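You operate a simulated robot arm through the tools that you are given. There is no shell and no other tool.

Carry out the task below with a simulated robot arm. There is one attempt and no reset: what you move stays moved.

JOB
Clean the dried ink off the spare print head with flush.
Fine: the orange pad, wetted at the flush tin; pad back, tin lid on, print head cover shut. Set down upright: pad. Where these are worked on the way, their far stop is far enough and under half their travel is too little: print head cover. What is to be rubbed or washed off counts as gone when no trace of it is left.

It is judged by the outcome, as a careful person would: the job done as asked, and still so three seconds after it is handed in. It fails if anything else is knocked over, pushed out of place, dropped, spilled or broken. A push-on lid holds only when it is set on centred and level and pressed home; a screw cap is set on level and turned clockwise until tight.

ROBOT AND FRAMES
A 7-joint arm with a two-finger parallel gripper, fixed in place. Base frame: the origin is at the foot of the arm, x ahead of it, y to its left, z up; the work surface is at about z = 0. Lengths are in m, angles in rad, forces in N, time in s.
With the tool pointing down near the work surface it reaches from about 0.24 to 0.62 m from the base axis. Its first joint turns from -1.152 to 1.152 rad. Payload 2.6 kg.
The tool frame sits at the grasp point between the pads (the TCP): z along the fingers, y along the line on which they close. The tips reach 0.03 m beyond it. Largest opening 0.094 m; finger width 0.028, thickness 0.01; the body of the gripper, 0.05 by 0.096 m, starts 0.055 m behind the TCP.
Orientation is that of the tool frame in the base frame, as a unit quaternion [x, y, z, w]. With the fingers straight down and closing along the base's y, the tool's x points along the base's -x, its y along +y and its z along -z.

CONTROLS
- The arm moves only by the tool apply_moves. Its argument "motion" is a list of rows, each a list of 7 numbers: the turn, a rotation vector about the tool's x, y, z in rad, then the shift along the tool's x, y, z in m, then the finger opening in m, from 0 to 0.094. In form: [[rx, ry, rz, tx, ty, tz, claw], ...]. A call has 1 to 20 rows; each row shifts and turns the commanded pose from where the row before left it, along the tool's axes as they then stand. Each row takes 0.2 s and may step no farther than 0.05 m and 0.15 rad from the row before; otherwise, or with a gripper value out of range, the whole call is refused. A pose out of reach is approached as far as the arm can. The call stops where the force on the tool passes 40 N (or 10 N more than at its start, if that is more) or the arm is blocked; 0.2 s more then pass. The fingers move at their own pace (about 0.072 m/s each) and stop on an object; they squeeze with about 28 N. The grip force told is the motor's: it shows also when the fingers shut on nothing. Time passes only in rows, and 0.2 s behind the last, so rows that do not move let the fingers close. It gives the time, the measured TCP pose, the force on the tool (base axes), the opening and the grip force at its end, in the units of the frame above (readings bear some noise), with the torque about the TCP (base axes, N m) and any sound that the robot's microphone picked up.
- Cameras (640 x 400 px; columns grow to the right, rows downward): "scene" is fixed at [0.0425, 0.4462, 0.5681]; the picture's right is [-0.67, -0.74, 0.00], its down [-0.41, 0.37, -0.83] and it looks along [0.62, -0.56, -0.55] (base axes); focal length 319 px, centre (320, 200). "wrist" rides on the gripper at [0.076, 0.014, -0.102] in the tool frame; the picture's right is [-0.18, 0.98, 0.00], its down [-0.75, -0.14, -0.64] and it looks along [-0.63, -0.12, 0.77] (tool axes); focal length 243 px, centre (320, 200).
- snapshot(camera): a new picture of that camera. The clock stands still meanwhile.
- locate(camera, pixels): for up to 12 pixels [column, row] of the newest picture of that camera ("zoom" is the newest enlarged one), the place [x, y, z] in the base frame of the surface seen there, good to about 0.002 m, but the place of the scene camera against the robot may be out by one fixed shift of up to 0.012 m in any direction. The clock stands still meanwhile.
- zoom(camera, box): a new picture of the part [left, top, right, bottom] of that camera's present view, enlarged. The clock stands still meanwhile.
- hand_in(): hands the job in; it is judged then, once.

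Leave the gripper open and the arm clear of the work at the hand-in unless told otherwise.

The tools are called after "Request:" by a JSON object that holds its "op" and its "data". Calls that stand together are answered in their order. apply_moves: Moves the arm, as the interface text tells. Its arguments: {"type":"object","properties":{"motion":{"type":"array","items":{"type":"array","items":{"type":"number"}}}},"required":["motion"]} The other tools are called the same way: snapshot (camera) takes a picture; locate (camera, pixels) gives the place of the surface under pixels of a picture; zoom (camera, box) takes an enlarged picture of a part of a camera's view; hand_in () hands the job in.

At the start:

```text
t: 0.0
tcp_pos: [0.393, 0.1245, 0.3644]
orientation: [-0.001, 1.0, 0.001, 0.0]
ft_force: [0.7, 0.6, 0.0]
torque: [-0.01, 0.0, -0.01]
finger_gap: 0.0937
gripper_force: 0.1
```

scene: 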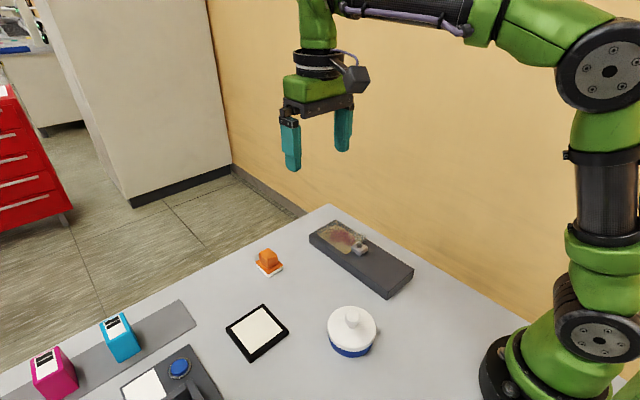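
wrist: 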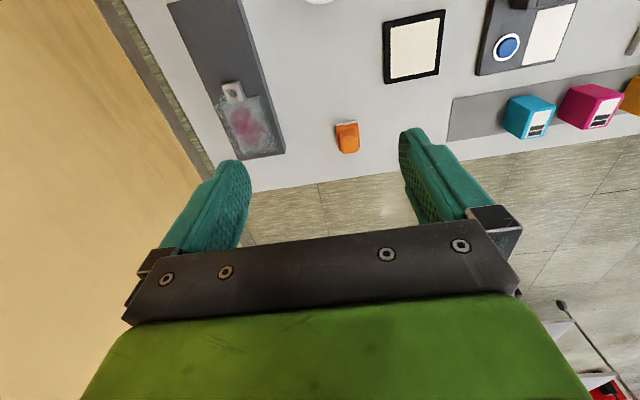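

I see the orange pad near scene (268,262), the white-lidded blue tin near (351,330), and the dark print head block with a sliding transparent cover near (350,245). I'll take enlarged views of each before moving.

Request:
{"op": "zoom", "data": {"camera": "scene", "box": [290, 200, 430, 300]}}

Request:
{"op": "zoom", "data": {"camera": "scene", "box": [220, 230, 320, 300]}}

Request:
{"op": "zoom", "data": {"camera": "scene", "box": [290, 290, 410, 370]}}

Request:
{"op": "zoom", "data": {"camera": "scene", "box": [0, 280, 320, 400]}}

```text
4.00 times, centred on (360, 250) of scene
```

zoom: 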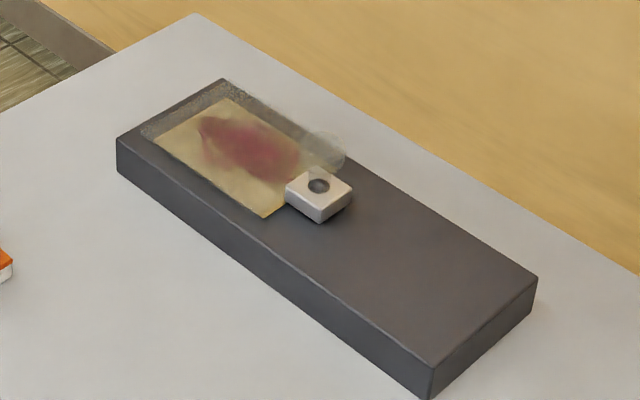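

```text
5.71 times, centred on (270, 265) of scene
```

zoom: 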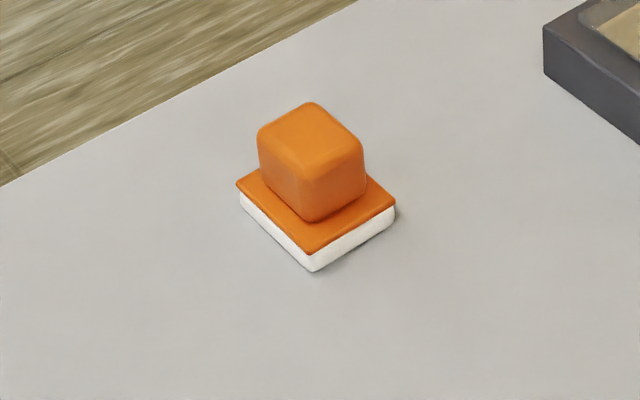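

```text
5.00 times, centred on (350, 330) of scene
```

zoom: 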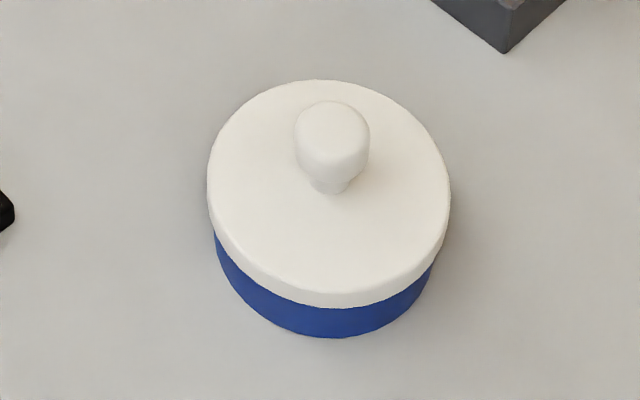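

```text
2.00 times, centred on (160, 340) of scene
```

zoom: 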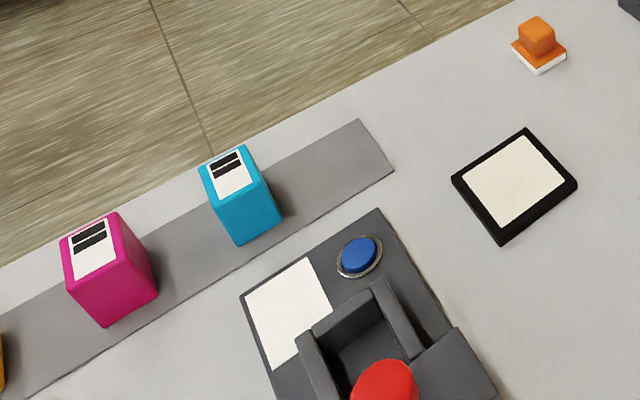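

The slab's clear cover has a small light-coloured grip with a hole at zoom (318,190), and ink is under the cover. I'll locate the key points from the wrist camera (it rides on the robot, so no fixed shift) and get closer views of that picture.

Request:
{"op": "zoom", "data": {"camera": "wrist", "box": [160, 0, 320, 170]}}

Request:
{"op": "locate", "data": {"camera": "wrist", "pixels": [[232, 92], [347, 130], [347, 148], [347, 124], [170, 4], [238, 2], [240, 157], [283, 150], [225, 90], [242, 90], [318, 1], [250, 125]]}}

Request:
{"op": "locate", "data": {"camera": "scene", "pixels": [[352, 312], [350, 338], [360, 246], [268, 254], [268, 272], [320, 235], [400, 290], [340, 235], [258, 332]]}}

```text
2.35 times, centred on (240, 85) of wrist
```

zoom: 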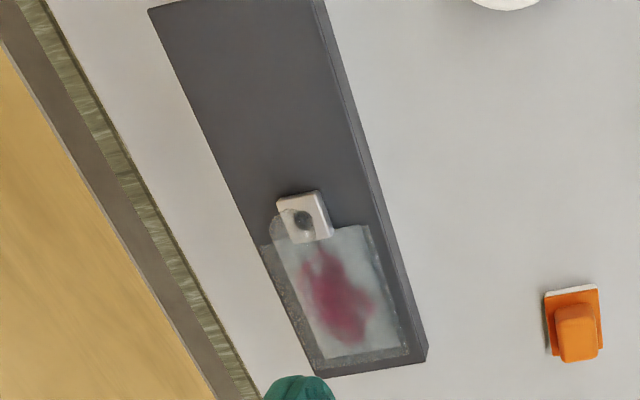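

```text
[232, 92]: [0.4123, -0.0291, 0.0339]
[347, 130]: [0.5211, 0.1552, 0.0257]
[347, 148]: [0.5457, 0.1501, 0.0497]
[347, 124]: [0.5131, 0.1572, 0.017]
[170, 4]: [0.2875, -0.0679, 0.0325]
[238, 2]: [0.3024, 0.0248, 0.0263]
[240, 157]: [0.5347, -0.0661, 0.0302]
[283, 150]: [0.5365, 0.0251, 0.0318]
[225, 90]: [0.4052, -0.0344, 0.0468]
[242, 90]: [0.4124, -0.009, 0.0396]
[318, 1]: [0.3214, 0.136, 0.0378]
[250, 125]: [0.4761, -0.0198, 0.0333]
```

```text
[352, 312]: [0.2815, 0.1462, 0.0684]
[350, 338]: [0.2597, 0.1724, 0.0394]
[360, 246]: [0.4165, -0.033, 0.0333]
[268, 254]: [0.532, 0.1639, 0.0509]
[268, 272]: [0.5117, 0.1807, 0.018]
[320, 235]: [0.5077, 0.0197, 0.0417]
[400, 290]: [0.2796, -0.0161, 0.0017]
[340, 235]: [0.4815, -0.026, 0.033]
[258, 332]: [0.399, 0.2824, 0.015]
```

The wrist and scene readings roughly agree (about 1 cm apart in y). The slab is ~0.03 tall with a grip at about (0.41,-0.03,0.035). How the cover works is not clear, because there's a round clear bit next to the grip. I'll move the arm to about (0.33,-0.01,0.20) for a closer wrist view.

Request:
{"op": "apply_moves", "data": {"motion": [[0, 0, 0, 0.0126, -0.027, 0.033, 0.094], [0, 0, 0, 0.0126, -0.027, 0.033, 0.094], [0, 0, 0, 0.0126, -0.027, 0.033, 0.094], [0, 0, 0, 0.0126, -0.027, 0.033, 0.094], [0, 0, 0, 0.0126, -0.027, 0.033, 0.094], [0, 0, 0, 0, 0, 0, 0.094]]}}

Request:
{"op": "snapshot", "data": {"camera": "wrist"}}

Request:
{"op": "snapshot", "data": {"camera": "scene"}}

```text
t: 1.4
tcp_pos: [0.3294, -0.0099, 0.1982]
orientation: [-0.001, 1.0, 0.001, 0.0]
ft_force: [-0.7, -0.8, -0.6]
torque: [-0.02, 0.0, -0.01]
finger_gap: 0.0941
gripper_force: 0.0
```

```text
taken
```

wrist: 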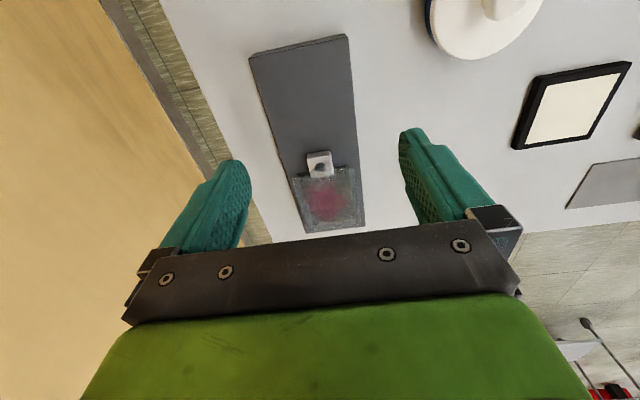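

```text
taken
```

scene: 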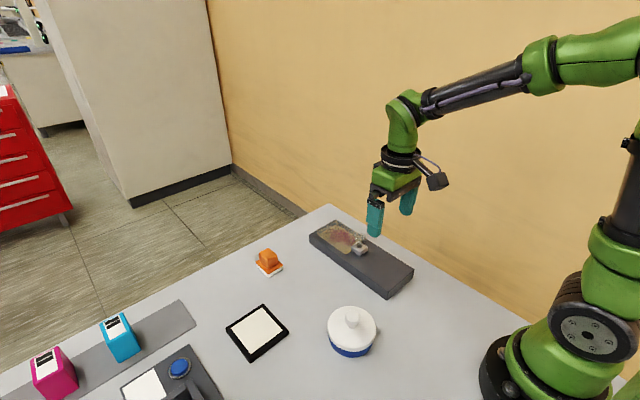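

Request:
{"op": "zoom", "data": {"camera": "wrist", "box": [240, 110, 400, 240]}}

```text
3.08 times, centred on (320, 175) of wrist
```

zoom: 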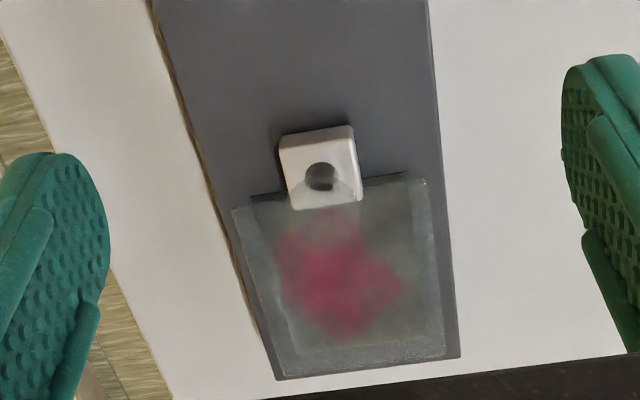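

The closer picture shows a white block with a dark dimple at zoom (320,178) and a rounded clear tab overlapping it. I'll get positions across the cover and block to learn the geometry.

Request:
{"op": "locate", "data": {"camera": "zoom", "pixels": [[320, 135], [320, 150], [285, 170], [350, 170], [320, 178], [345, 195], [320, 205], [245, 215], [425, 190], [280, 375], [440, 350], [340, 280]]}}

Request:
{"op": "zoom", "data": {"camera": "scene", "box": [330, 225, 386, 260]}}

Request:
{"op": "zoom", "data": {"camera": "scene", "box": [300, 205, 380, 255]}}

Request:
{"op": "zoom", "data": {"camera": "wrist", "box": [290, 140, 354, 180]}}

```text
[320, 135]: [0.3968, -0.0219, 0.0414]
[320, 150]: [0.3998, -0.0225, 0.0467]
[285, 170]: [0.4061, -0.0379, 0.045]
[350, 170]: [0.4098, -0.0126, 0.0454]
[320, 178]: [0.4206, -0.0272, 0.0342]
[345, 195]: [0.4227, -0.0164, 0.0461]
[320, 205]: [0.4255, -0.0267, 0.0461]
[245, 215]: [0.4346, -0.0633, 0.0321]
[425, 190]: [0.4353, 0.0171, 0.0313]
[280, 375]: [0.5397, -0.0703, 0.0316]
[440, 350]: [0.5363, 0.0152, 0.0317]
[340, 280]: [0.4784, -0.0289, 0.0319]
```

```text
11.43 times, centred on (358, 242) of scene
```

zoom: 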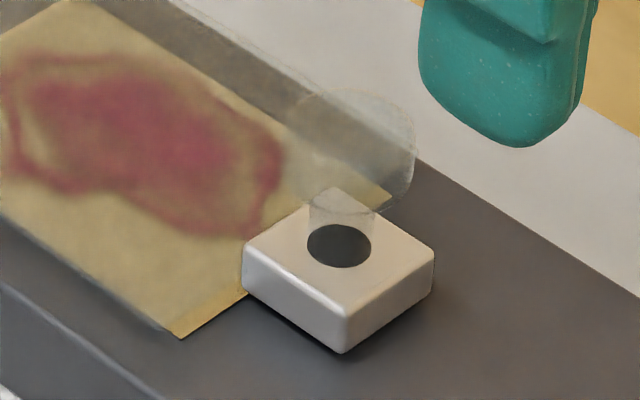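

```text
8.00 times, centred on (340, 230) of scene
```

zoom: 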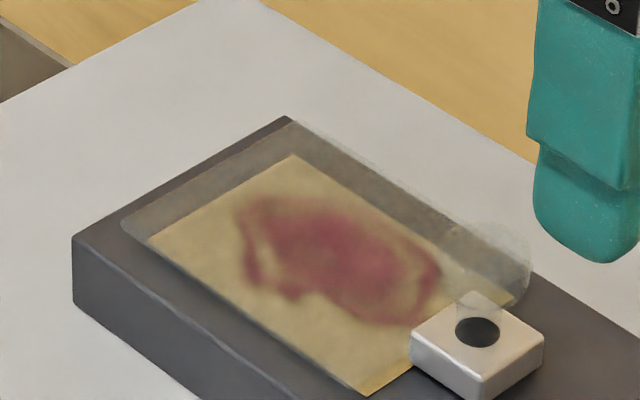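

```text
10.00 times, centred on (322, 160) of wrist
```

zoom: 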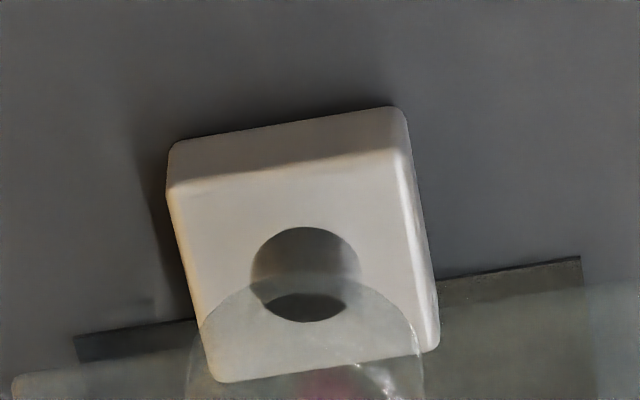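

The block (top z≈0.046) has a dark round hole centred near (0.411,-0.025), and there appears to be a clear mushroom-shaped knob above it at z≈0.07. I'll tilt the tool by 0.45 rad so the wrist camera looks more horizontally and shows the side profile.

Request:
{"op": "apply_moves", "data": {"motion": [[0, -0.15, 0, 0, 0, 0, 0.094], [0, -0.15, 0, 0, 0, 0, 0.094], [0, -0.15, 0, 0, 0, 0, 0.094], [0, 0, 0, 0, 0, 0.03, 0.094], [0, 0, 0, 0, 0, 0.03, 0.094], [0, 0, 0, 0, 0, 0, 0.094]]}}

Request:
{"op": "snapshot", "data": {"camera": "wrist"}}

```text
t: 2.8
tcp_pos: [0.3565, -0.0092, 0.1439]
orientation: [0.0, 0.975, -0.001, 0.223]
ft_force: [-1.0, -0.7, 0.1]
torque: [-0.03, 0.0, -0.01]
finger_gap: 0.0941
gripper_force: 0.1
```

```text
taken
```

wrist: 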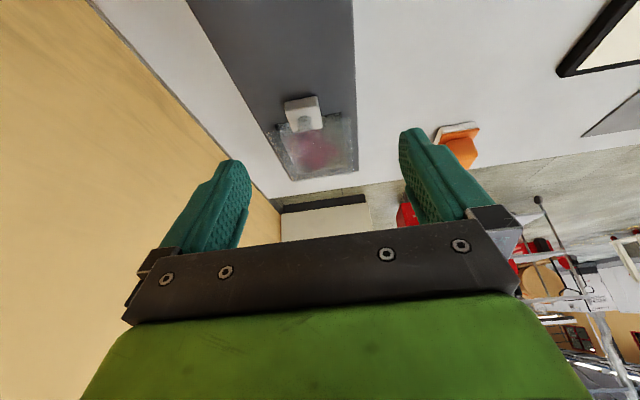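

Request:
{"op": "zoom", "data": {"camera": "wrist", "box": [258, 80, 370, 190]}}

Request:
{"op": "zoom", "data": {"camera": "wrist", "box": [275, 85, 335, 145]}}

```text
3.64 times, centred on (314, 135) of wrist
```

zoom: 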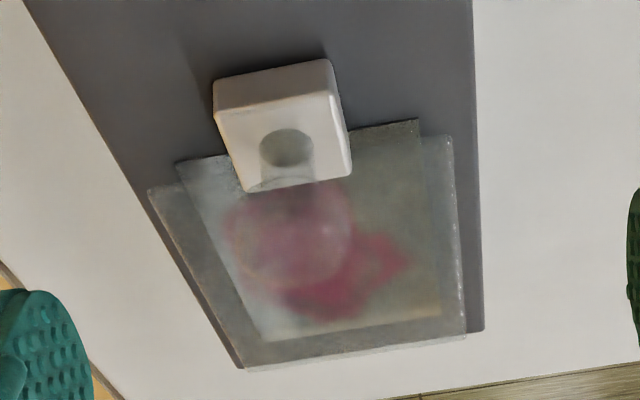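

```text
6.67 times, centred on (305, 115) of wrist
```

zoom: 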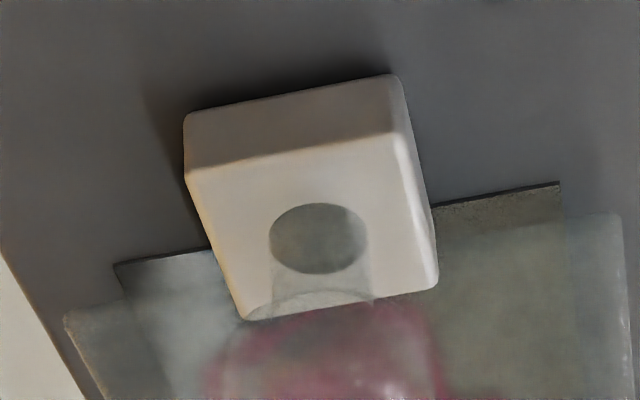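

The side view shows the clear plate (x≈0.426 to 0.530, y≈-0.07 to 0.015, z≈0.037) next to the white block, and a clear mushroom knob rises from the block. The slab has just enough free length toward the robot for the cover to slide back. Before touching it I'll bring the tool upright and look at the tin and the pad.

Request:
{"op": "apply_moves", "data": {"motion": [[0, 0, 0, 0, 0, -0.045, 0.094], [0, 0, 0, 0, 0, -0.045, 0.094], [0, 0.15, 0, 0, 0, 0, 0.094], [0, 0.15, 0, 0, 0, 0, 0.094], [0, 0.1497, 0, 0, 0, 0, 0.094], [0, 0, 0, 0.012, 0.04, -0.007, 0.094], [0, 0, 0, 0.012, 0.04, -0.007, 0.094], [0, 0, 0, 0.012, 0.04, -0.007, 0.094], [0, 0, 0, 0.012, 0.04, -0.007, 0.094], [0, 0, 0, 0, 0, 0, 0.094]]}}

Request:
{"op": "snapshot", "data": {"camera": "wrist"}}

Request:
{"op": "zoom", "data": {"camera": "scene", "box": [310, 300, 390, 360]}}

```text
t: 5.0
tcp_pos: [0.2698, 0.1496, 0.2538]
orientation: [0.0, 1.0, -0.001, 0.0]
ft_force: [0.1, 0.5, 0.5]
torque: [0.0, 0.02, -0.02]
finger_gap: 0.0938
gripper_force: 0.1
```

```text
taken
```

wrist: 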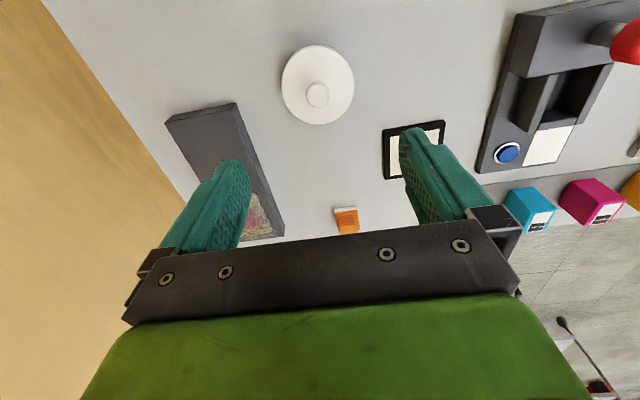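

```text
6.67 times, centred on (350, 330) of scene
```

zoom: 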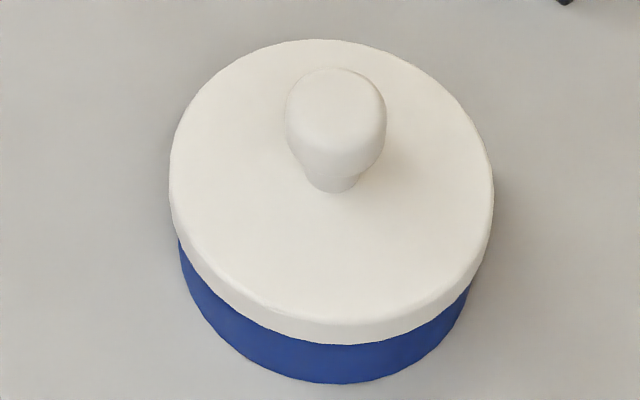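

The tin lid shows at wrist (318,85) with its knob at (317,95). I'll measure the lid rim, knob, pad and tray points, and enlarge the tin.

Request:
{"op": "locate", "data": {"camera": "wrist", "pixels": [[317, 92], [308, 93], [327, 93], [317, 84], [317, 104], [283, 85], [352, 85], [318, 48], [318, 122], [300, 60], [346, 222], [300, 160]]}}

Request:
{"op": "zoom", "data": {"camera": "wrist", "box": [270, 35, 366, 135]}}

Request:
{"op": "zoom", "data": {"camera": "wrist", "box": [310, 180, 390, 240]}}

```text
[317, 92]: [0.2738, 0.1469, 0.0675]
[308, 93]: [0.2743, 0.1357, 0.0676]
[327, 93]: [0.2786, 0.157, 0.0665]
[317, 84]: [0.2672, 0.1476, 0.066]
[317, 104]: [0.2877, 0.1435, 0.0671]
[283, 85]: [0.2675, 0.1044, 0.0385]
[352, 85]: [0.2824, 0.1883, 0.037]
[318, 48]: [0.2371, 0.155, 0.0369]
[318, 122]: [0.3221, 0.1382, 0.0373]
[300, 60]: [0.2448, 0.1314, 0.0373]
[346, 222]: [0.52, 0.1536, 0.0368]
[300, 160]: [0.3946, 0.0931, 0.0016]
```

```text
4.00 times, centred on (318, 85) of wrist
```

zoom: 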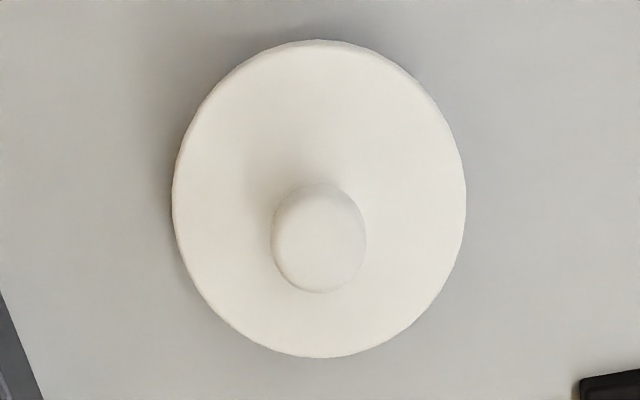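

```text
6.67 times, centred on (350, 210) of wrist
```

zoom: 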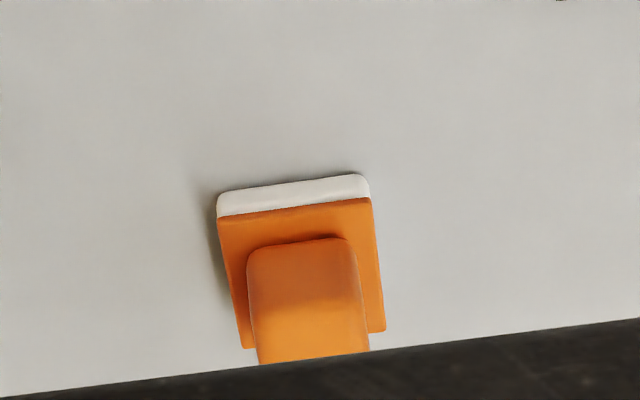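

The lid centre works out at (0.277,0.1465), about 0.085 across, with its top at z≈0.0375. The knob is ~0.022 wide with its top at z≈0.067. I'll lower over the knob to z=0.10 first, then to 0.072, so the fingertips clear the lid by ~4 mm.

Request:
{"op": "apply_moves", "data": {"motion": [[0, 0, 0, -0.0072, -0.0031, 0.038, 0.06], [0, 0, 0, 0, 0, 0.038, 0.06], [0, 0, 0, 0, 0, 0.038, 0.06], [0, 0, 0, 0, 0, 0.038, 0.06], [0, 0, 0, 0, 0, 0.015, 0.06], [0, 0, 0, 0, 0, 0.0145, 0.06], [0, 0, 0, 0, 0, 0, 0.06]]}}

Request:
{"op": "zoom", "data": {"camera": "scene", "box": [290, 260, 410, 370]}}

Request:
{"op": "snapshot", "data": {"camera": "wrist"}}

```text
t: 6.6
tcp_pos: [0.2744, 0.1476, 0.0721]
orientation: [0.0, 1.0, -0.001, 0.001]
ft_force: [-0.6, 0.9, -0.3]
torque: [0.01, -0.03, -0.04]
finger_gap: 0.0602
gripper_force: 0.1
```

```text
3.64 times, centred on (350, 315) of scene
```

zoom: 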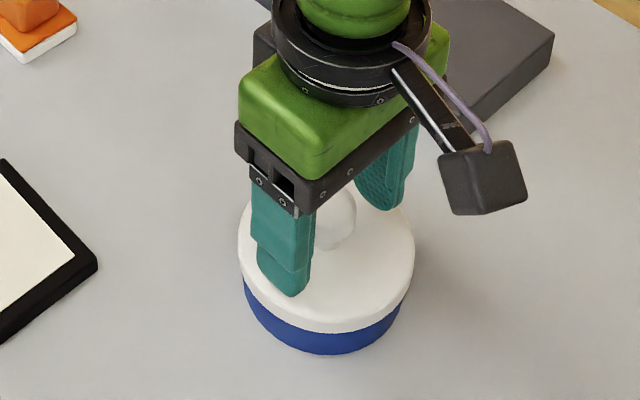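

```text
taken
```

wrist: 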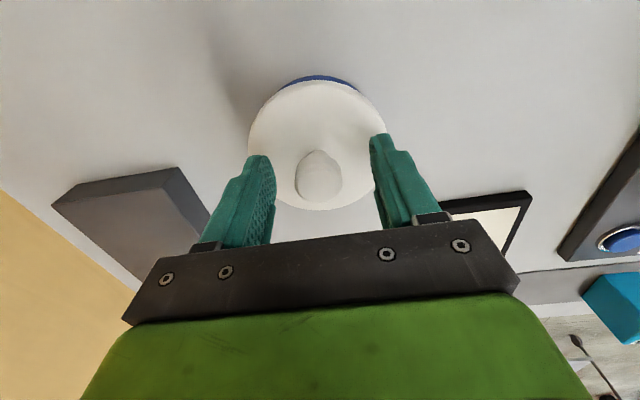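

The fingers straddle the knob with the tips just above the lid. The TCP reads (0.2744,0.1476), so I'll re-measure the knob from this close picture, around wrist (318,175), before gripping.

Request:
{"op": "locate", "data": {"camera": "wrist", "pixels": [[318, 160], [297, 175], [341, 175], [318, 175], [318, 190], [318, 90], [318, 205], [252, 140], [384, 130], [318, 120]]}}

Request:
{"op": "zoom", "data": {"camera": "wrist", "box": [240, 60, 400, 220]}}

```text
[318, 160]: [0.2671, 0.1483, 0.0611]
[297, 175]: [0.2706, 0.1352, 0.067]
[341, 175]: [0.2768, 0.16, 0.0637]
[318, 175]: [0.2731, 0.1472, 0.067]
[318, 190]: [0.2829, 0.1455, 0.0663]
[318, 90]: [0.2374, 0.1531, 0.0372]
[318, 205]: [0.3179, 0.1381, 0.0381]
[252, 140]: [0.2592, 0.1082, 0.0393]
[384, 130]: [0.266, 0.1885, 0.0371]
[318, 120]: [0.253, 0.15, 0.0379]
```

```text
2.50 times, centred on (320, 140) of wrist
```

zoom: 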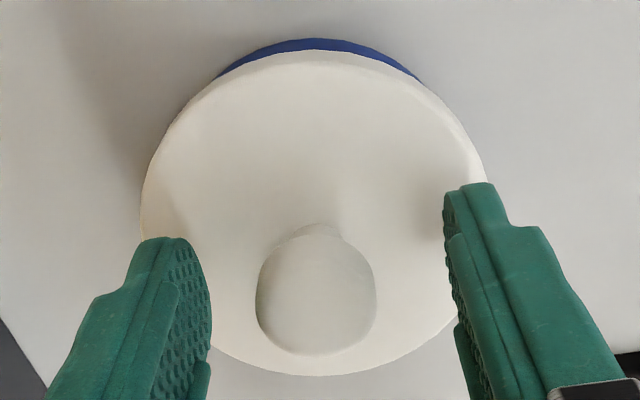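

The knob centre reads about (0.276,0.147), well between the fingers. I'll nudge x by 1.5 mm and close on the knob.

Request:
{"op": "apply_moves", "data": {"motion": [[0, 0, 0, -0.0015, 0, 0.001, 0.06], [0, 0, 0, 0, 0, 0, 0.0], [0, 0, 0, 0, 0, 0, 0.0], [0, 0, 0, 0, 0, 0, 0.0], [0, 0, 0, 0, 0, 0, 0.0]]}}

```text
t: 7.8
tcp_pos: [0.2775, 0.1455, 0.0709]
orientation: [0.001, 1.0, -0.001, 0.0]
ft_force: [0.9, -21.3, 3.3]
torque: [-0.24, 0.0, -0.08]
finger_gap: 0.0265
gripper_force: 28.2
```

I have the knob (gap 0.0265, grip 28 N), but there's a −21 N side force in y, so the knob sits slightly to −y of my commanded position. I'll shift in −y by small steps to relieve it.

Request:
{"op": "apply_moves", "data": {"motion": [[0, 0, 0, 0, -0.001, 0, 0.0], [0, 0, 0, 0, 0, 0, 0.0]]}}

```text
t: 8.4
tcp_pos: [0.2767, 0.1496, 0.0713]
orientation: [-0.005, 1.0, 0.002, 0.001]
ft_force: [-0.5, 0.1, 0.5]
torque: [-0.02, -0.02, -0.04]
finger_gap: 0.027
gripper_force: 27.3
heard: snap
```

I heard a "snap", the side force dropped to zero, and the TCP shifted to y=0.1496. The lid may have popped loose, so I'll look before doing anything else.

Request:
{"op": "snapshot", "data": {"camera": "wrist"}}

Request:
{"op": "zoom", "data": {"camera": "scene", "box": [290, 260, 410, 370]}}

```text
taken
```

wrist: 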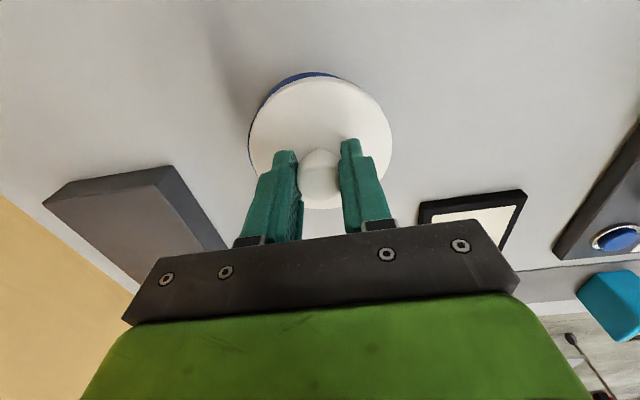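

```text
3.64 times, centred on (350, 315) of scene
```

zoom: 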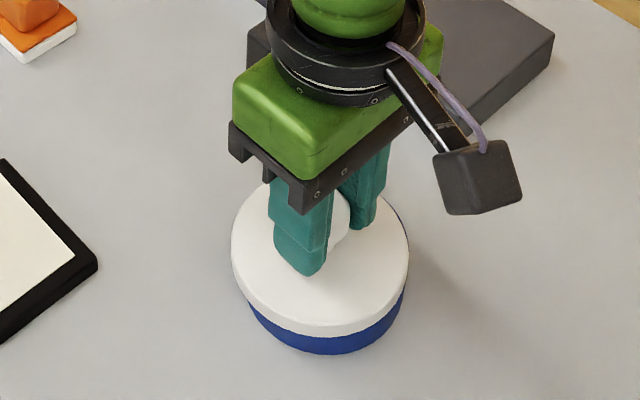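

The lid has popped free of the tin and now sits ~3 mm off-centre in my grip. The blue tin hasn't moved. I'll lift the lid straight up gently.

Request:
{"op": "apply_moves", "data": {"motion": [[0, 0, 0, 0, 0, -0.01, 0.0], [0, 0, 0, 0, 0, -0.015, 0.0], [0, 0, 0, 0, 0, -0.02, 0.0], [0, 0, 0, 0, 0, -0.03, 0.0], [0, 0, 0, 0, 0, -0.035, 0.0], [0, 0, 0, 0, 0, 0, 0.0]]}}

Request:
{"op": "snapshot", "data": {"camera": "scene"}}

Request:
{"op": "snapshot", "data": {"camera": "wrist"}}

```text
t: 9.8
tcp_pos: [0.2794, 0.1472, 0.1807]
orientation: [0.0, 1.0, 0.0, 0.0]
ft_force: [0.2, -0.2, 0.6]
torque: [0.0, 0.01, 0.02]
finger_gap: 0.0267
gripper_force: 28.1
```

```text
taken
```

scene: 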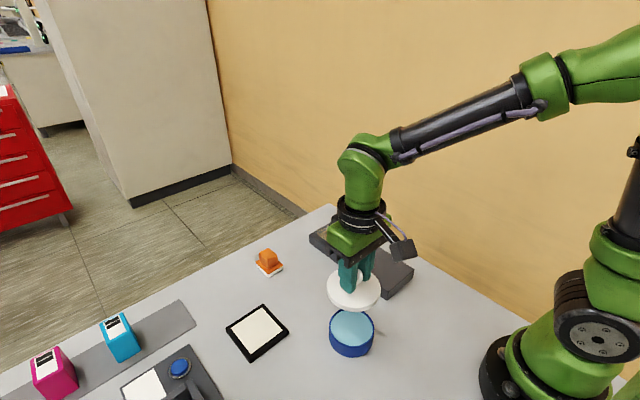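

```text
taken
```

wrist: 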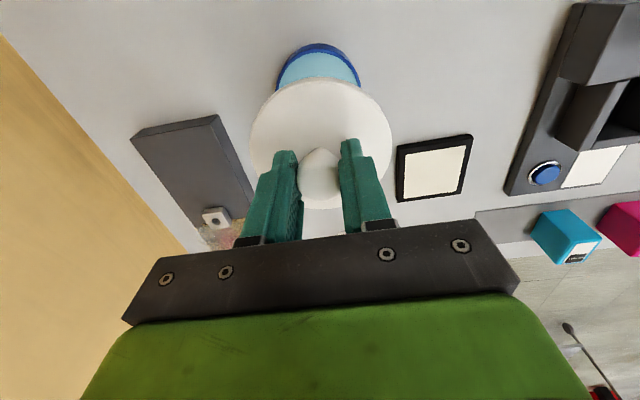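

The lid is off and the tin holds light-blue liquid. I'll enlarge the lid and tin, measure the rim and liquid level, and check the free table spot near (0.41,0.12) for the lid.

Request:
{"op": "zoom", "data": {"camera": "scene", "box": [310, 250, 400, 365]}}

Request:
{"op": "locate", "data": {"camera": "scene", "pixels": [[351, 327], [331, 328], [373, 328], [351, 311], [351, 342], [352, 350], [264, 305], [288, 330], [251, 361], [227, 328]]}}

Request:
{"op": "locate", "data": {"camera": "wrist", "pixels": [[398, 148], [472, 135], [466, 190], [402, 202], [320, 62], [320, 45], [278, 80], [360, 78], [220, 210]]}}

```text
3.48 times, centred on (355, 308) of scene
```

zoom: 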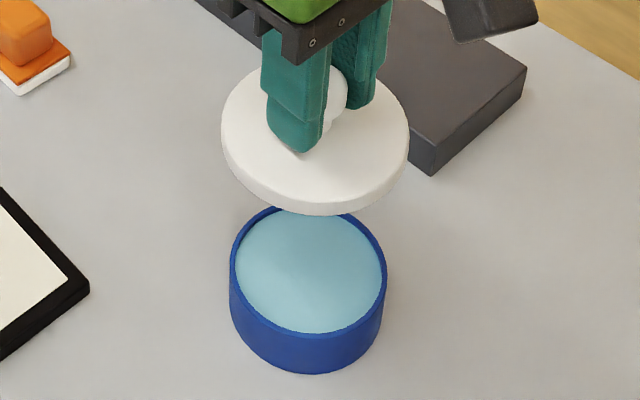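

```text
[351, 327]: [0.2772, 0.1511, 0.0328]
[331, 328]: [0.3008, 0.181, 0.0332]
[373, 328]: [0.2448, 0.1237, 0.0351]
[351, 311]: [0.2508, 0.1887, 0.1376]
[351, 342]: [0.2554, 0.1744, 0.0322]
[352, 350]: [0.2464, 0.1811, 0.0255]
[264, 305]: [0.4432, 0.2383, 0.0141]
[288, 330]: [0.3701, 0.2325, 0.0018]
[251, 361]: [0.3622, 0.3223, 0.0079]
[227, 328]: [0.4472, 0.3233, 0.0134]
```

```text
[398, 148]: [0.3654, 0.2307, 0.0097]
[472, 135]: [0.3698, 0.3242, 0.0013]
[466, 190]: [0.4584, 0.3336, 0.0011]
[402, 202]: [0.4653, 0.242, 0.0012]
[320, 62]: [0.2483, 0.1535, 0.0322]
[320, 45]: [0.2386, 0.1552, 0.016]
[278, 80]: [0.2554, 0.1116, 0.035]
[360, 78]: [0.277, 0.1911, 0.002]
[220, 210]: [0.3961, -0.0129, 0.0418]
```

The liquid surface is at z≈0.032 and the rim at ≈0.035. The black frame covers x 0.365–0.465, y 0.23–0.33, so (0.40,0.115) is free for the lid. I'll carry the lid there and lower to z≈0.065.

Request:
{"op": "apply_moves", "data": {"motion": [[0, 0, 0, -0.03, -0.008, 0, 0.0], [0, 0, 0, -0.03, -0.008, 0, 0.0], [0, 0, 0, -0.03, -0.008, 0, 0.0], [0, 0, 0, -0.03, -0.008, 0.01, 0.0], [0, 0, 0, 0, 0, 0.04, 0.0], [0, 0, 0, 0, 0, 0.035, 0.0], [0, 0, 0, 0, 0, 0.03, 0.0], [0, 0, 0, 0, 0, 0, 0.0]]}}

Request:
{"op": "zoom", "data": {"camera": "scene", "box": [270, 220, 390, 330]}}

```text
t: 11.6
tcp_pos: [0.3985, 0.1142, 0.0651]
orientation: [0.0, 1.0, 0.0, 0.0]
ft_force: [-0.2, 0.2, -0.7]
torque: [0.03, 0.03, 0.0]
finger_gap: 0.0266
gripper_force: 28.4
```

```text
3.64 times, centred on (330, 275) of scene
```

zoom: 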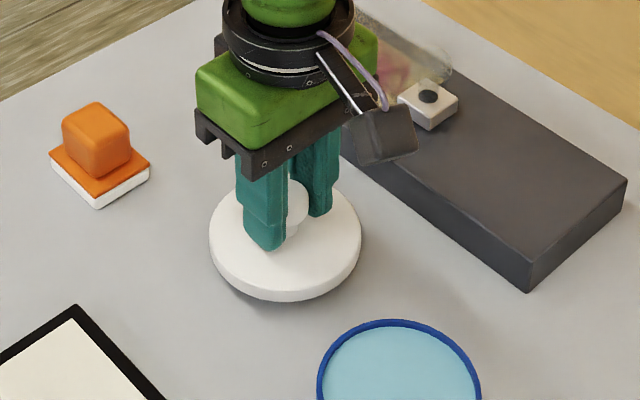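

The lid hovers roughly 2 cm above clear table. I'll lower it in small steps until it touches down.

Request:
{"op": "apply_moves", "data": {"motion": [[0, 0, 0, 0, 0, 0.006, 0.0], [0, 0, 0, 0, 0, 0.005, 0.0], [0, 0, 0, 0, 0, 0.004, 0.0], [0, 0, 0, 0, 0, 0.002, 0.0], [0, 0, 0, 0, 0, 0, 0.0]]}}

```text
t: 12.8
tcp_pos: [0.398, 0.1139, 0.0493]
orientation: [0.0, 1.0, 0.0, 0.0]
ft_force: [-0.2, 0.2, 0.5]
torque: [0.02, -0.01, 0.0]
finger_gap: 0.027
gripper_force: 28.6
```

Request:
{"op": "apply_moves", "data": {"motion": [[0, 0, 0, 0, 0, 0.002, 0.0], [0, 0, 0, 0, 0, 0.002, 0.0], [0, 0, 0, 0, 0, 0, 0.0]]}}

Request:
{"op": "zoom", "data": {"camera": "scene", "box": [270, 220, 390, 330]}}

```text
t: 13.6
tcp_pos: [0.3967, 0.1135, 0.0458]
orientation: [0.001, 1.0, 0.0, -0.001]
ft_force: [-0.3, 0.1, -0.6]
torque: [-0.01, 0.0, 0.02]
finger_gap: 0.0268
gripper_force: 27.7
```

```text
3.64 times, centred on (330, 275) of scene
```

zoom: 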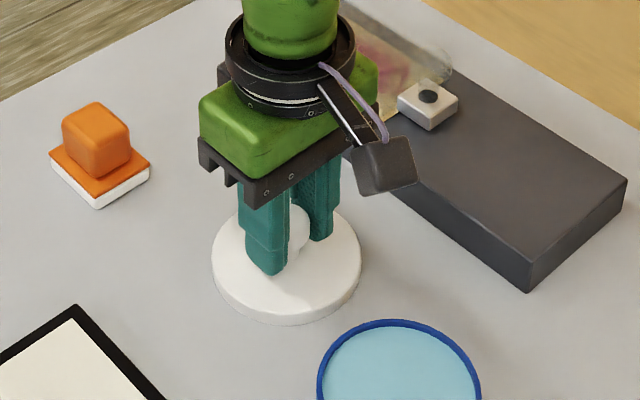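

There's still no contact force at z=0.0458, and the lid is very near the table. I'll continue in small steps.

Request:
{"op": "apply_moves", "data": {"motion": [[0, 0, 0, 0, 0, 0.0015, 0.0], [0, 0, 0, 0, 0, 0.0015, 0.0], [0, 0, 0, 0, 0, 0, 0.0]]}}

```text
t: 14.4
tcp_pos: [0.3975, 0.1143, 0.0418]
orientation: [0.0, 1.0, 0.0, 0.0]
ft_force: [0.0, -0.8, -1.4]
torque: [-0.01, 0.02, -0.01]
finger_gap: 0.0268
gripper_force: 28.0
```

Request:
{"op": "apply_moves", "data": {"motion": [[0, 0, 0, 0, 0, 0.001, 0.0], [0, 0, 0, 0, 0, 0.001, 0.0], [0, 0, 0, 0, 0, 0, 0.0]]}}

Request:
{"op": "snapshot", "data": {"camera": "wrist"}}

```text
t: 15.2
tcp_pos: [0.3988, 0.1138, 0.0401]
orientation: [-0.001, 1.0, 0.001, 0.0]
ft_force: [-0.4, -0.5, -0.8]
torque: [-0.02, 0.02, 0.0]
finger_gap: 0.0266
gripper_force: 27.8
```

```text
taken
```

wrist: 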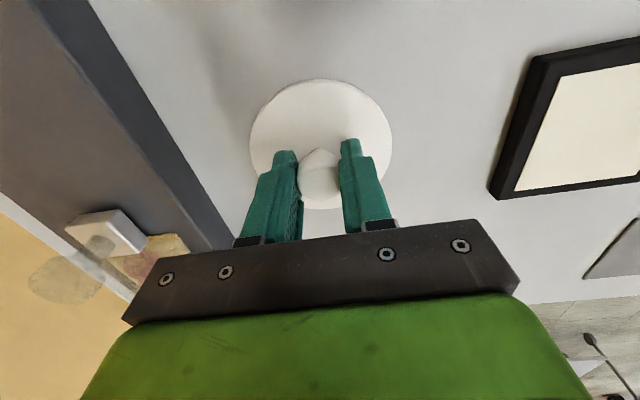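

No contact yet at z≈0.040. I'll measure the lid top and the nearby table from this picture.

Request:
{"op": "locate", "data": {"camera": "wrist", "pixels": [[320, 95], [280, 120], [360, 120], [320, 130], [320, 72], [260, 80], [390, 90], [318, 175]]}}

Request:
{"op": "zoom", "data": {"camera": "wrist", "box": [230, 60, 410, 170]}}

```text
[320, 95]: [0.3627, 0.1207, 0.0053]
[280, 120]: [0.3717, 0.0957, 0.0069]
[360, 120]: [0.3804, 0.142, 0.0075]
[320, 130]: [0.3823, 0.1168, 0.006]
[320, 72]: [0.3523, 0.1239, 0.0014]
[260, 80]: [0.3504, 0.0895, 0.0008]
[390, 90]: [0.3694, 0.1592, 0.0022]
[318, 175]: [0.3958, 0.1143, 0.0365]
```

```text
3.56 times, centred on (320, 115) of wrist
```

zoom: 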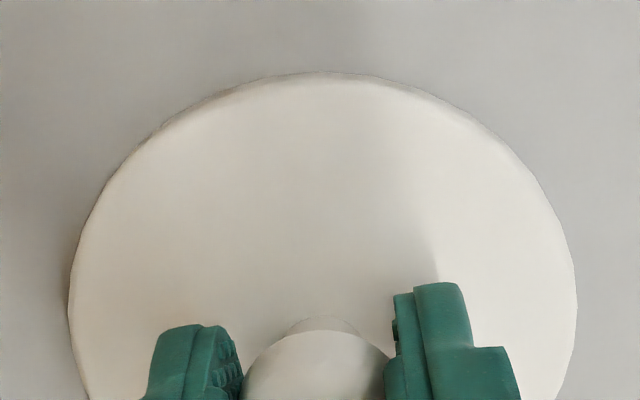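

The lid top is at z≈0.0065 over a table at ≈0.001, so it's nearly down. I'll go on in 0.7 mm steps, watching the force.

Request:
{"op": "apply_moves", "data": {"motion": [[0, 0, 0, 0, 0, 0.0007, 0.0], [0, 0, 0, 0, 0, 0.0007, 0.0], [0, 0, 0, 0, 0, 0, 0.0]]}}

```text
t: 16.0
tcp_pos: [0.3991, 0.1141, 0.0381]
orientation: [0.001, 1.0, 0.0, 0.001]
ft_force: [0.4, -1.1, 2.7]
torque: [0.02, 0.11, 0.0]
finger_gap: 0.0268
gripper_force: 28.0
```

There's +2.7 N in z, so the lid has touched the table. I'll open the fingers to release it, then rise straight up.

Request:
{"op": "apply_moves", "data": {"motion": [[0, 0, 0, 0, 0, 0, 0.06], [0, 0, 0, 0, 0, 0, 0.06], [0, 0, 0, 0, 0, 0, 0.06], [0, 0, 0, 0, 0, -0.01, 0.06], [0, 0, 0, 0, 0, -0.03, 0.06], [0, 0, 0, 0, 0, -0.045, 0.06], [0, 0, 0, 0, 0, -0.045, 0.06], [0, 0, 0, 0, 0, -0.045, 0.06], [0, 0, 0, 0, 0, 0, 0.06]]}}

Request:
{"op": "snapshot", "data": {"camera": "scene"}}

Request:
{"op": "snapshot", "data": {"camera": "wrist"}}

```text
t: 18.0
tcp_pos: [0.4002, 0.1127, 0.2134]
orientation: [-0.001, 1.0, -0.001, -0.001]
ft_force: [-0.1, -0.4, 0.1]
torque: [0.01, 0.0, -0.04]
finger_gap: 0.0598
gripper_force: 0.1
```

```text
taken
```

scene: 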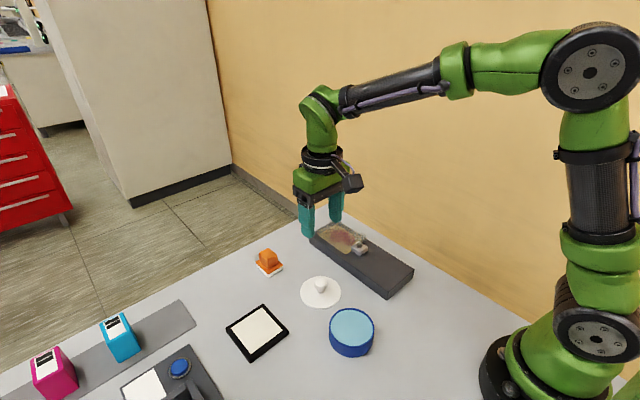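

```text
taken
```

wrist: 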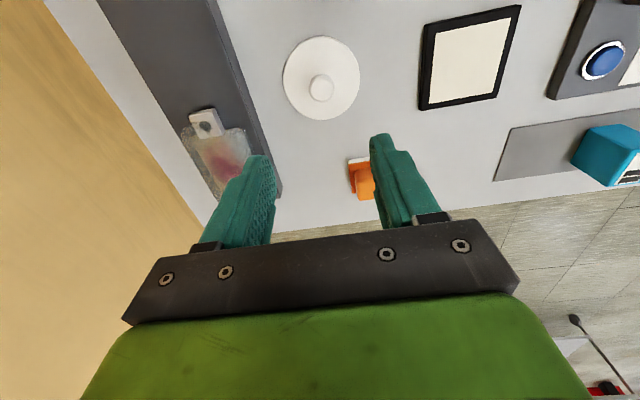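

The lid lies flat on the table. Next is the print head cover. I'll check where the wall is relative to the slab (wrist pixels on the left), and measure the slab edges for its orientation.

Request:
{"op": "locate", "data": {"camera": "wrist", "pixels": [[60, 100], [100, 250], [130, 60], [204, 4], [280, 195], [225, 65], [250, 130], [190, 125], [222, 118], [200, 112], [356, 162], [362, 185]]}}

Request:
{"op": "zoom", "data": {"camera": "wrist", "box": [160, 80, 300, 220]}}

```text
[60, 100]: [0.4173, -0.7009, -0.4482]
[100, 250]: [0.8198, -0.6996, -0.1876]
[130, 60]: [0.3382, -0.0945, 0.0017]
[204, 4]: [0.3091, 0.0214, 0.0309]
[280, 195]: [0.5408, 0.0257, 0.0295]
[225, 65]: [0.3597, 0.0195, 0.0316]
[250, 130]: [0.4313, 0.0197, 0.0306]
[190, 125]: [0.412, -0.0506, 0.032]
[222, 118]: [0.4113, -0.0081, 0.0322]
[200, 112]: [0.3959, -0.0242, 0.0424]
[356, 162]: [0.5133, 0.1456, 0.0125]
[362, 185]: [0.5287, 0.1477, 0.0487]
```

```text
2.86 times, centred on (230, 150) of wrist
```

zoom: 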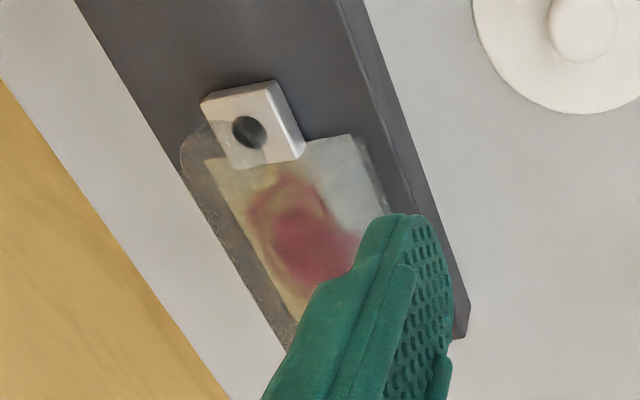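

The wall is far away (y≈-0.7), so space is fine. I'll move over the block at about (0.405,-0.025,0.14) for a closer look down the knob.

Request:
{"op": "apply_moves", "data": {"motion": [[0, 0, 0, 0.0, -0.035, 0.018, 0.07], [0, 0, 0, 0.0, -0.035, 0.018, 0.07], [0, 0, 0, 0.0, -0.034, 0.018, 0.07], [0, 0, 0, 0, -0.034, 0.018, 0.07], [0, 0, 0, 0, 0, 0, 0.07]]}}

Request:
{"op": "snapshot", "data": {"camera": "wrist"}}

Request:
{"op": "zoom", "data": {"camera": "wrist", "box": [250, 60, 410, 230]}}

```text
t: 19.2
tcp_pos: [0.3991, -0.0255, 0.1385]
orientation: [-0.001, 1.0, 0.0, 0.0]
ft_force: [1.0, 0.2, 0.4]
torque: [0.0, -0.01, 0.02]
finger_gap: 0.0703
gripper_force: 0.1
```

```text
taken
```

wrist: 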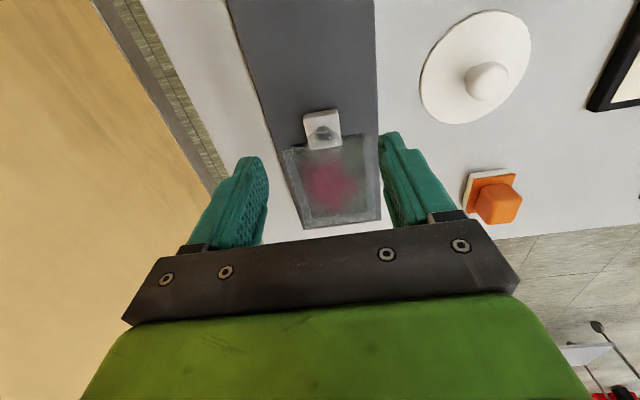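

```text
2.35 times, centred on (330, 145) of wrist
```

zoom: 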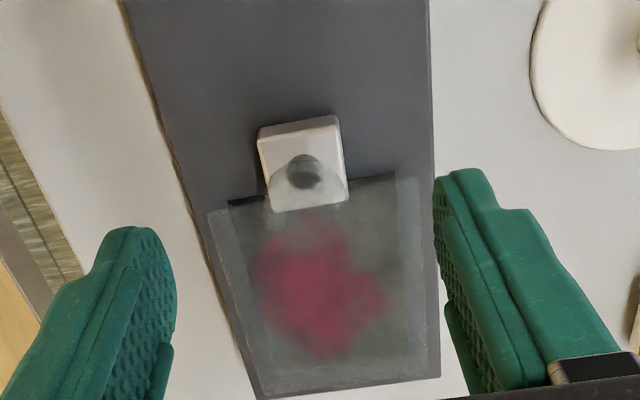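

Request:
{"op": "zoom", "data": {"camera": "wrist", "box": [280, 95, 376, 155]}}

```text
6.67 times, centred on (328, 125) of wrist
```

zoom: 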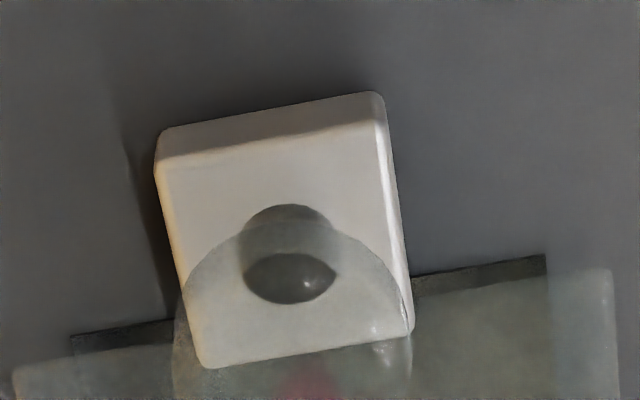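

The block works out at x 0.397–0.424, y -0.039 to -0.0115, centred at (0.410,-0.025) and aligned with the base axes. I'll lower to z≈0.070, with the tips at ≈0.040 above the slab, straddling block and knob.

Request:
{"op": "apply_moves", "data": {"motion": [[0, 0, 0, -0.011, 0, 0.02, 0.07], [0, 0, 0, 0, 0, 0.02, 0.07], [0, 0, 0, 0, 0, 0.015, 0.07], [0, 0, 0, 0, 0, 0.0135, 0.07], [0, 0, 0, 0, 0, 0, 0.07]]}}

Request:
{"op": "snapshot", "data": {"camera": "wrist"}}

Request:
{"op": "zoom", "data": {"camera": "scene", "box": [300, 190, 420, 290]}}

```text
t: 20.4
tcp_pos: [0.4101, -0.0239, 0.073]
orientation: [-0.001, 1.0, 0.0, 0.0]
ft_force: [0.0, -0.2, -0.6]
torque: [0.02, -0.01, -0.01]
finger_gap: 0.07
gripper_force: 0.1
```

```text
taken
```

wrist: 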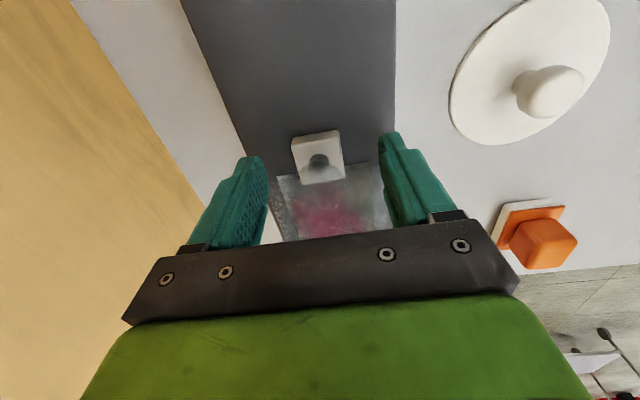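

```text
4.00 times, centred on (360, 240) of scene
```

zoom: 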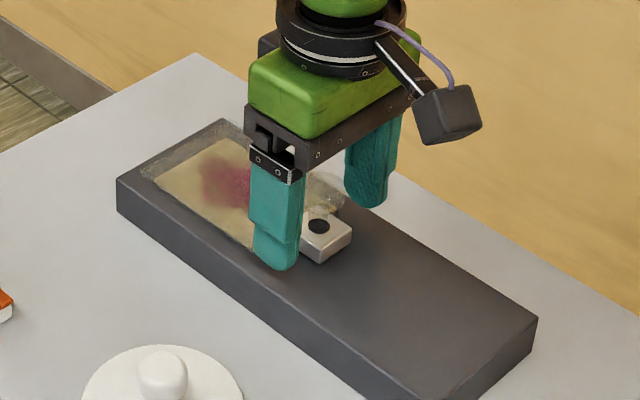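

Request:
{"op": "zoom", "data": {"camera": "wrist", "box": [260, 110, 400, 240]}}

Request:
{"op": "locate", "data": {"camera": "wrist", "pixels": [[295, 145], [338, 137], [318, 160], [300, 180], [342, 172], [320, 145], [318, 215]]}}

```text
3.08 times, centred on (330, 175) of wrist
```

zoom: 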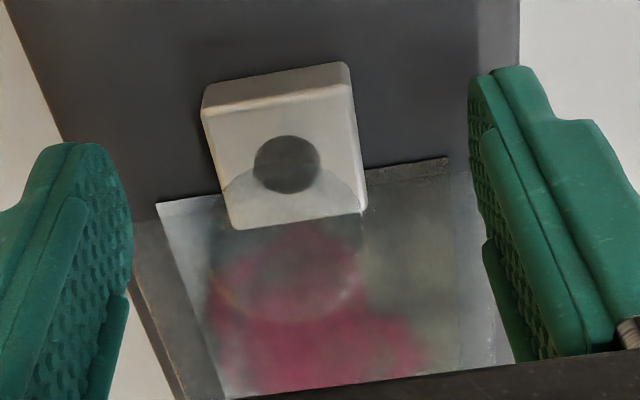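

```text
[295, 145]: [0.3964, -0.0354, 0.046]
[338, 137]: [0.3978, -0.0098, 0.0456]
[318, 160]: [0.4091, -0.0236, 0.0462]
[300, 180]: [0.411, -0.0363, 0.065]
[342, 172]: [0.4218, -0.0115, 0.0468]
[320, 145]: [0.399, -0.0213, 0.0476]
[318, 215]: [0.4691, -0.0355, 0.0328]
```

The dark spot is on the block's top (z≈0.046) and the clear cap edge reads z≈0.065, so it's a capped knob on a white block, centred at about y=-0.024. I'll lower 3 mm and close slowly around it.

Request:
{"op": "apply_moves", "data": {"motion": [[0, 0, 0, 0, 0, 0.003, 0.05], [0, 0, 0, 0, 0, 0, 0.034], [0, 0, 0, 0, 0, 0, 0.03], [0, 0, 0, 0, 0, 0, 0.028], [0, 0, 0, 0, 0, 0, 0.028]]}}

```text
t: 21.6
tcp_pos: [0.4106, -0.0241, 0.0708]
orientation: [0.0, 1.0, 0.001, 0.0]
ft_force: [-0.1, -4.3, -1.9]
torque: [-0.13, -0.11, 0.0]
finger_gap: 0.0298
gripper_force: 45.1
```

I'm gripping something 0.030 wide with only −4 N of side force. I'll try sliding the cover toward the robot (tool +x) in small steps and watch the force.

Request:
{"op": "apply_moves", "data": {"motion": [[0, 0, 0, 0.002, 0, 0, 0.026], [0, 0, 0, 0.002, 0, 0, 0.026], [0, 0, 0, 0, 0, 0, 0.026]]}}

```text
t: 22.4
tcp_pos: [0.4051, -0.0243, 0.0709]
orientation: [0.001, 1.0, -0.001, -0.001]
ft_force: [0.7, -9.7, -8.8]
torque: [-0.32, -0.44, -0.03]
finger_gap: 0.0299
gripper_force: 44.8
```

The TCP moved ~5 mm with almost no x force. I'll check whether the cover moved with it.

Request:
{"op": "snapshot", "data": {"camera": "wrist"}}

Request:
{"op": "zoom", "data": {"camera": "wrist", "box": [240, 110, 400, 240]}}

Request:
{"op": "zoom", "data": {"camera": "scene", "box": [310, 200, 410, 280]}}

```text
taken
```

wrist: 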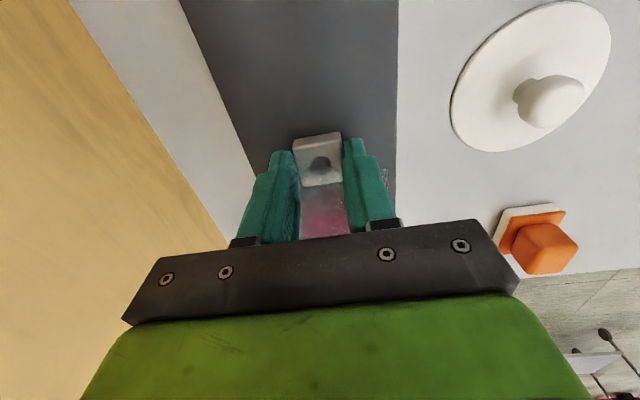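

```text
3.08 times, centred on (320, 175) of wrist
```

zoom: 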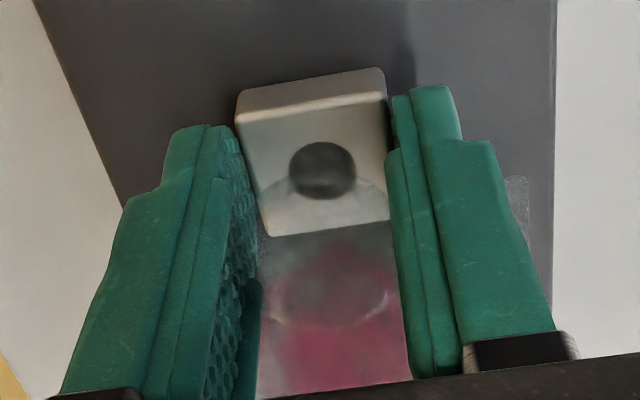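

```text
5.00 times, centred on (360, 240) of scene
```

zoom: 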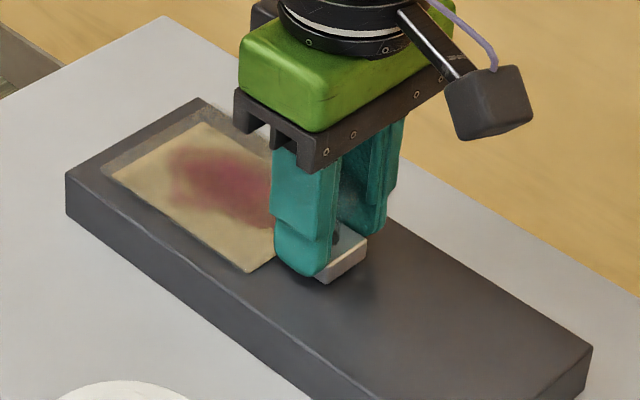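

The block stayed at the same place between the fingers and moved with the tool, so the cover slides toward the robot. I'll keep sliding in modest steps while watching the force.

Request:
{"op": "apply_moves", "data": {"motion": [[0, 0, 0, 0.005, -0.0005, 0.0005, 0.026], [0, 0, 0, 0.006, 0, 0, 0.026], [0, 0, 0, 0.006, 0, 0, 0.026], [0, 0, 0, 0.006, 0, 0, 0.026], [0, 0, 0, 0, 0, 0, 0.026]]}}

Request:
{"op": "zoom", "data": {"camera": "scene", "box": [310, 200, 410, 280]}}

```text
t: 23.6
tcp_pos: [0.383, -0.0255, 0.0706]
orientation: [0.0, 1.0, 0.0, 0.001]
ft_force: [1.3, -13.1, 7.0]
torque: [-0.33, 0.39, 0.0]
finger_gap: 0.0296
gripper_force: 45.2
```

```text
5.00 times, centred on (360, 240) of scene
```

zoom: 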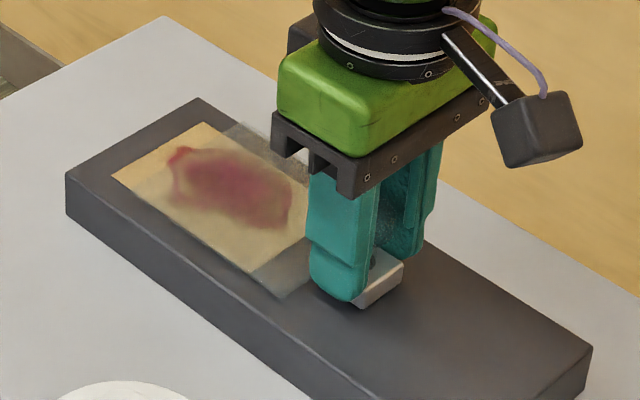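

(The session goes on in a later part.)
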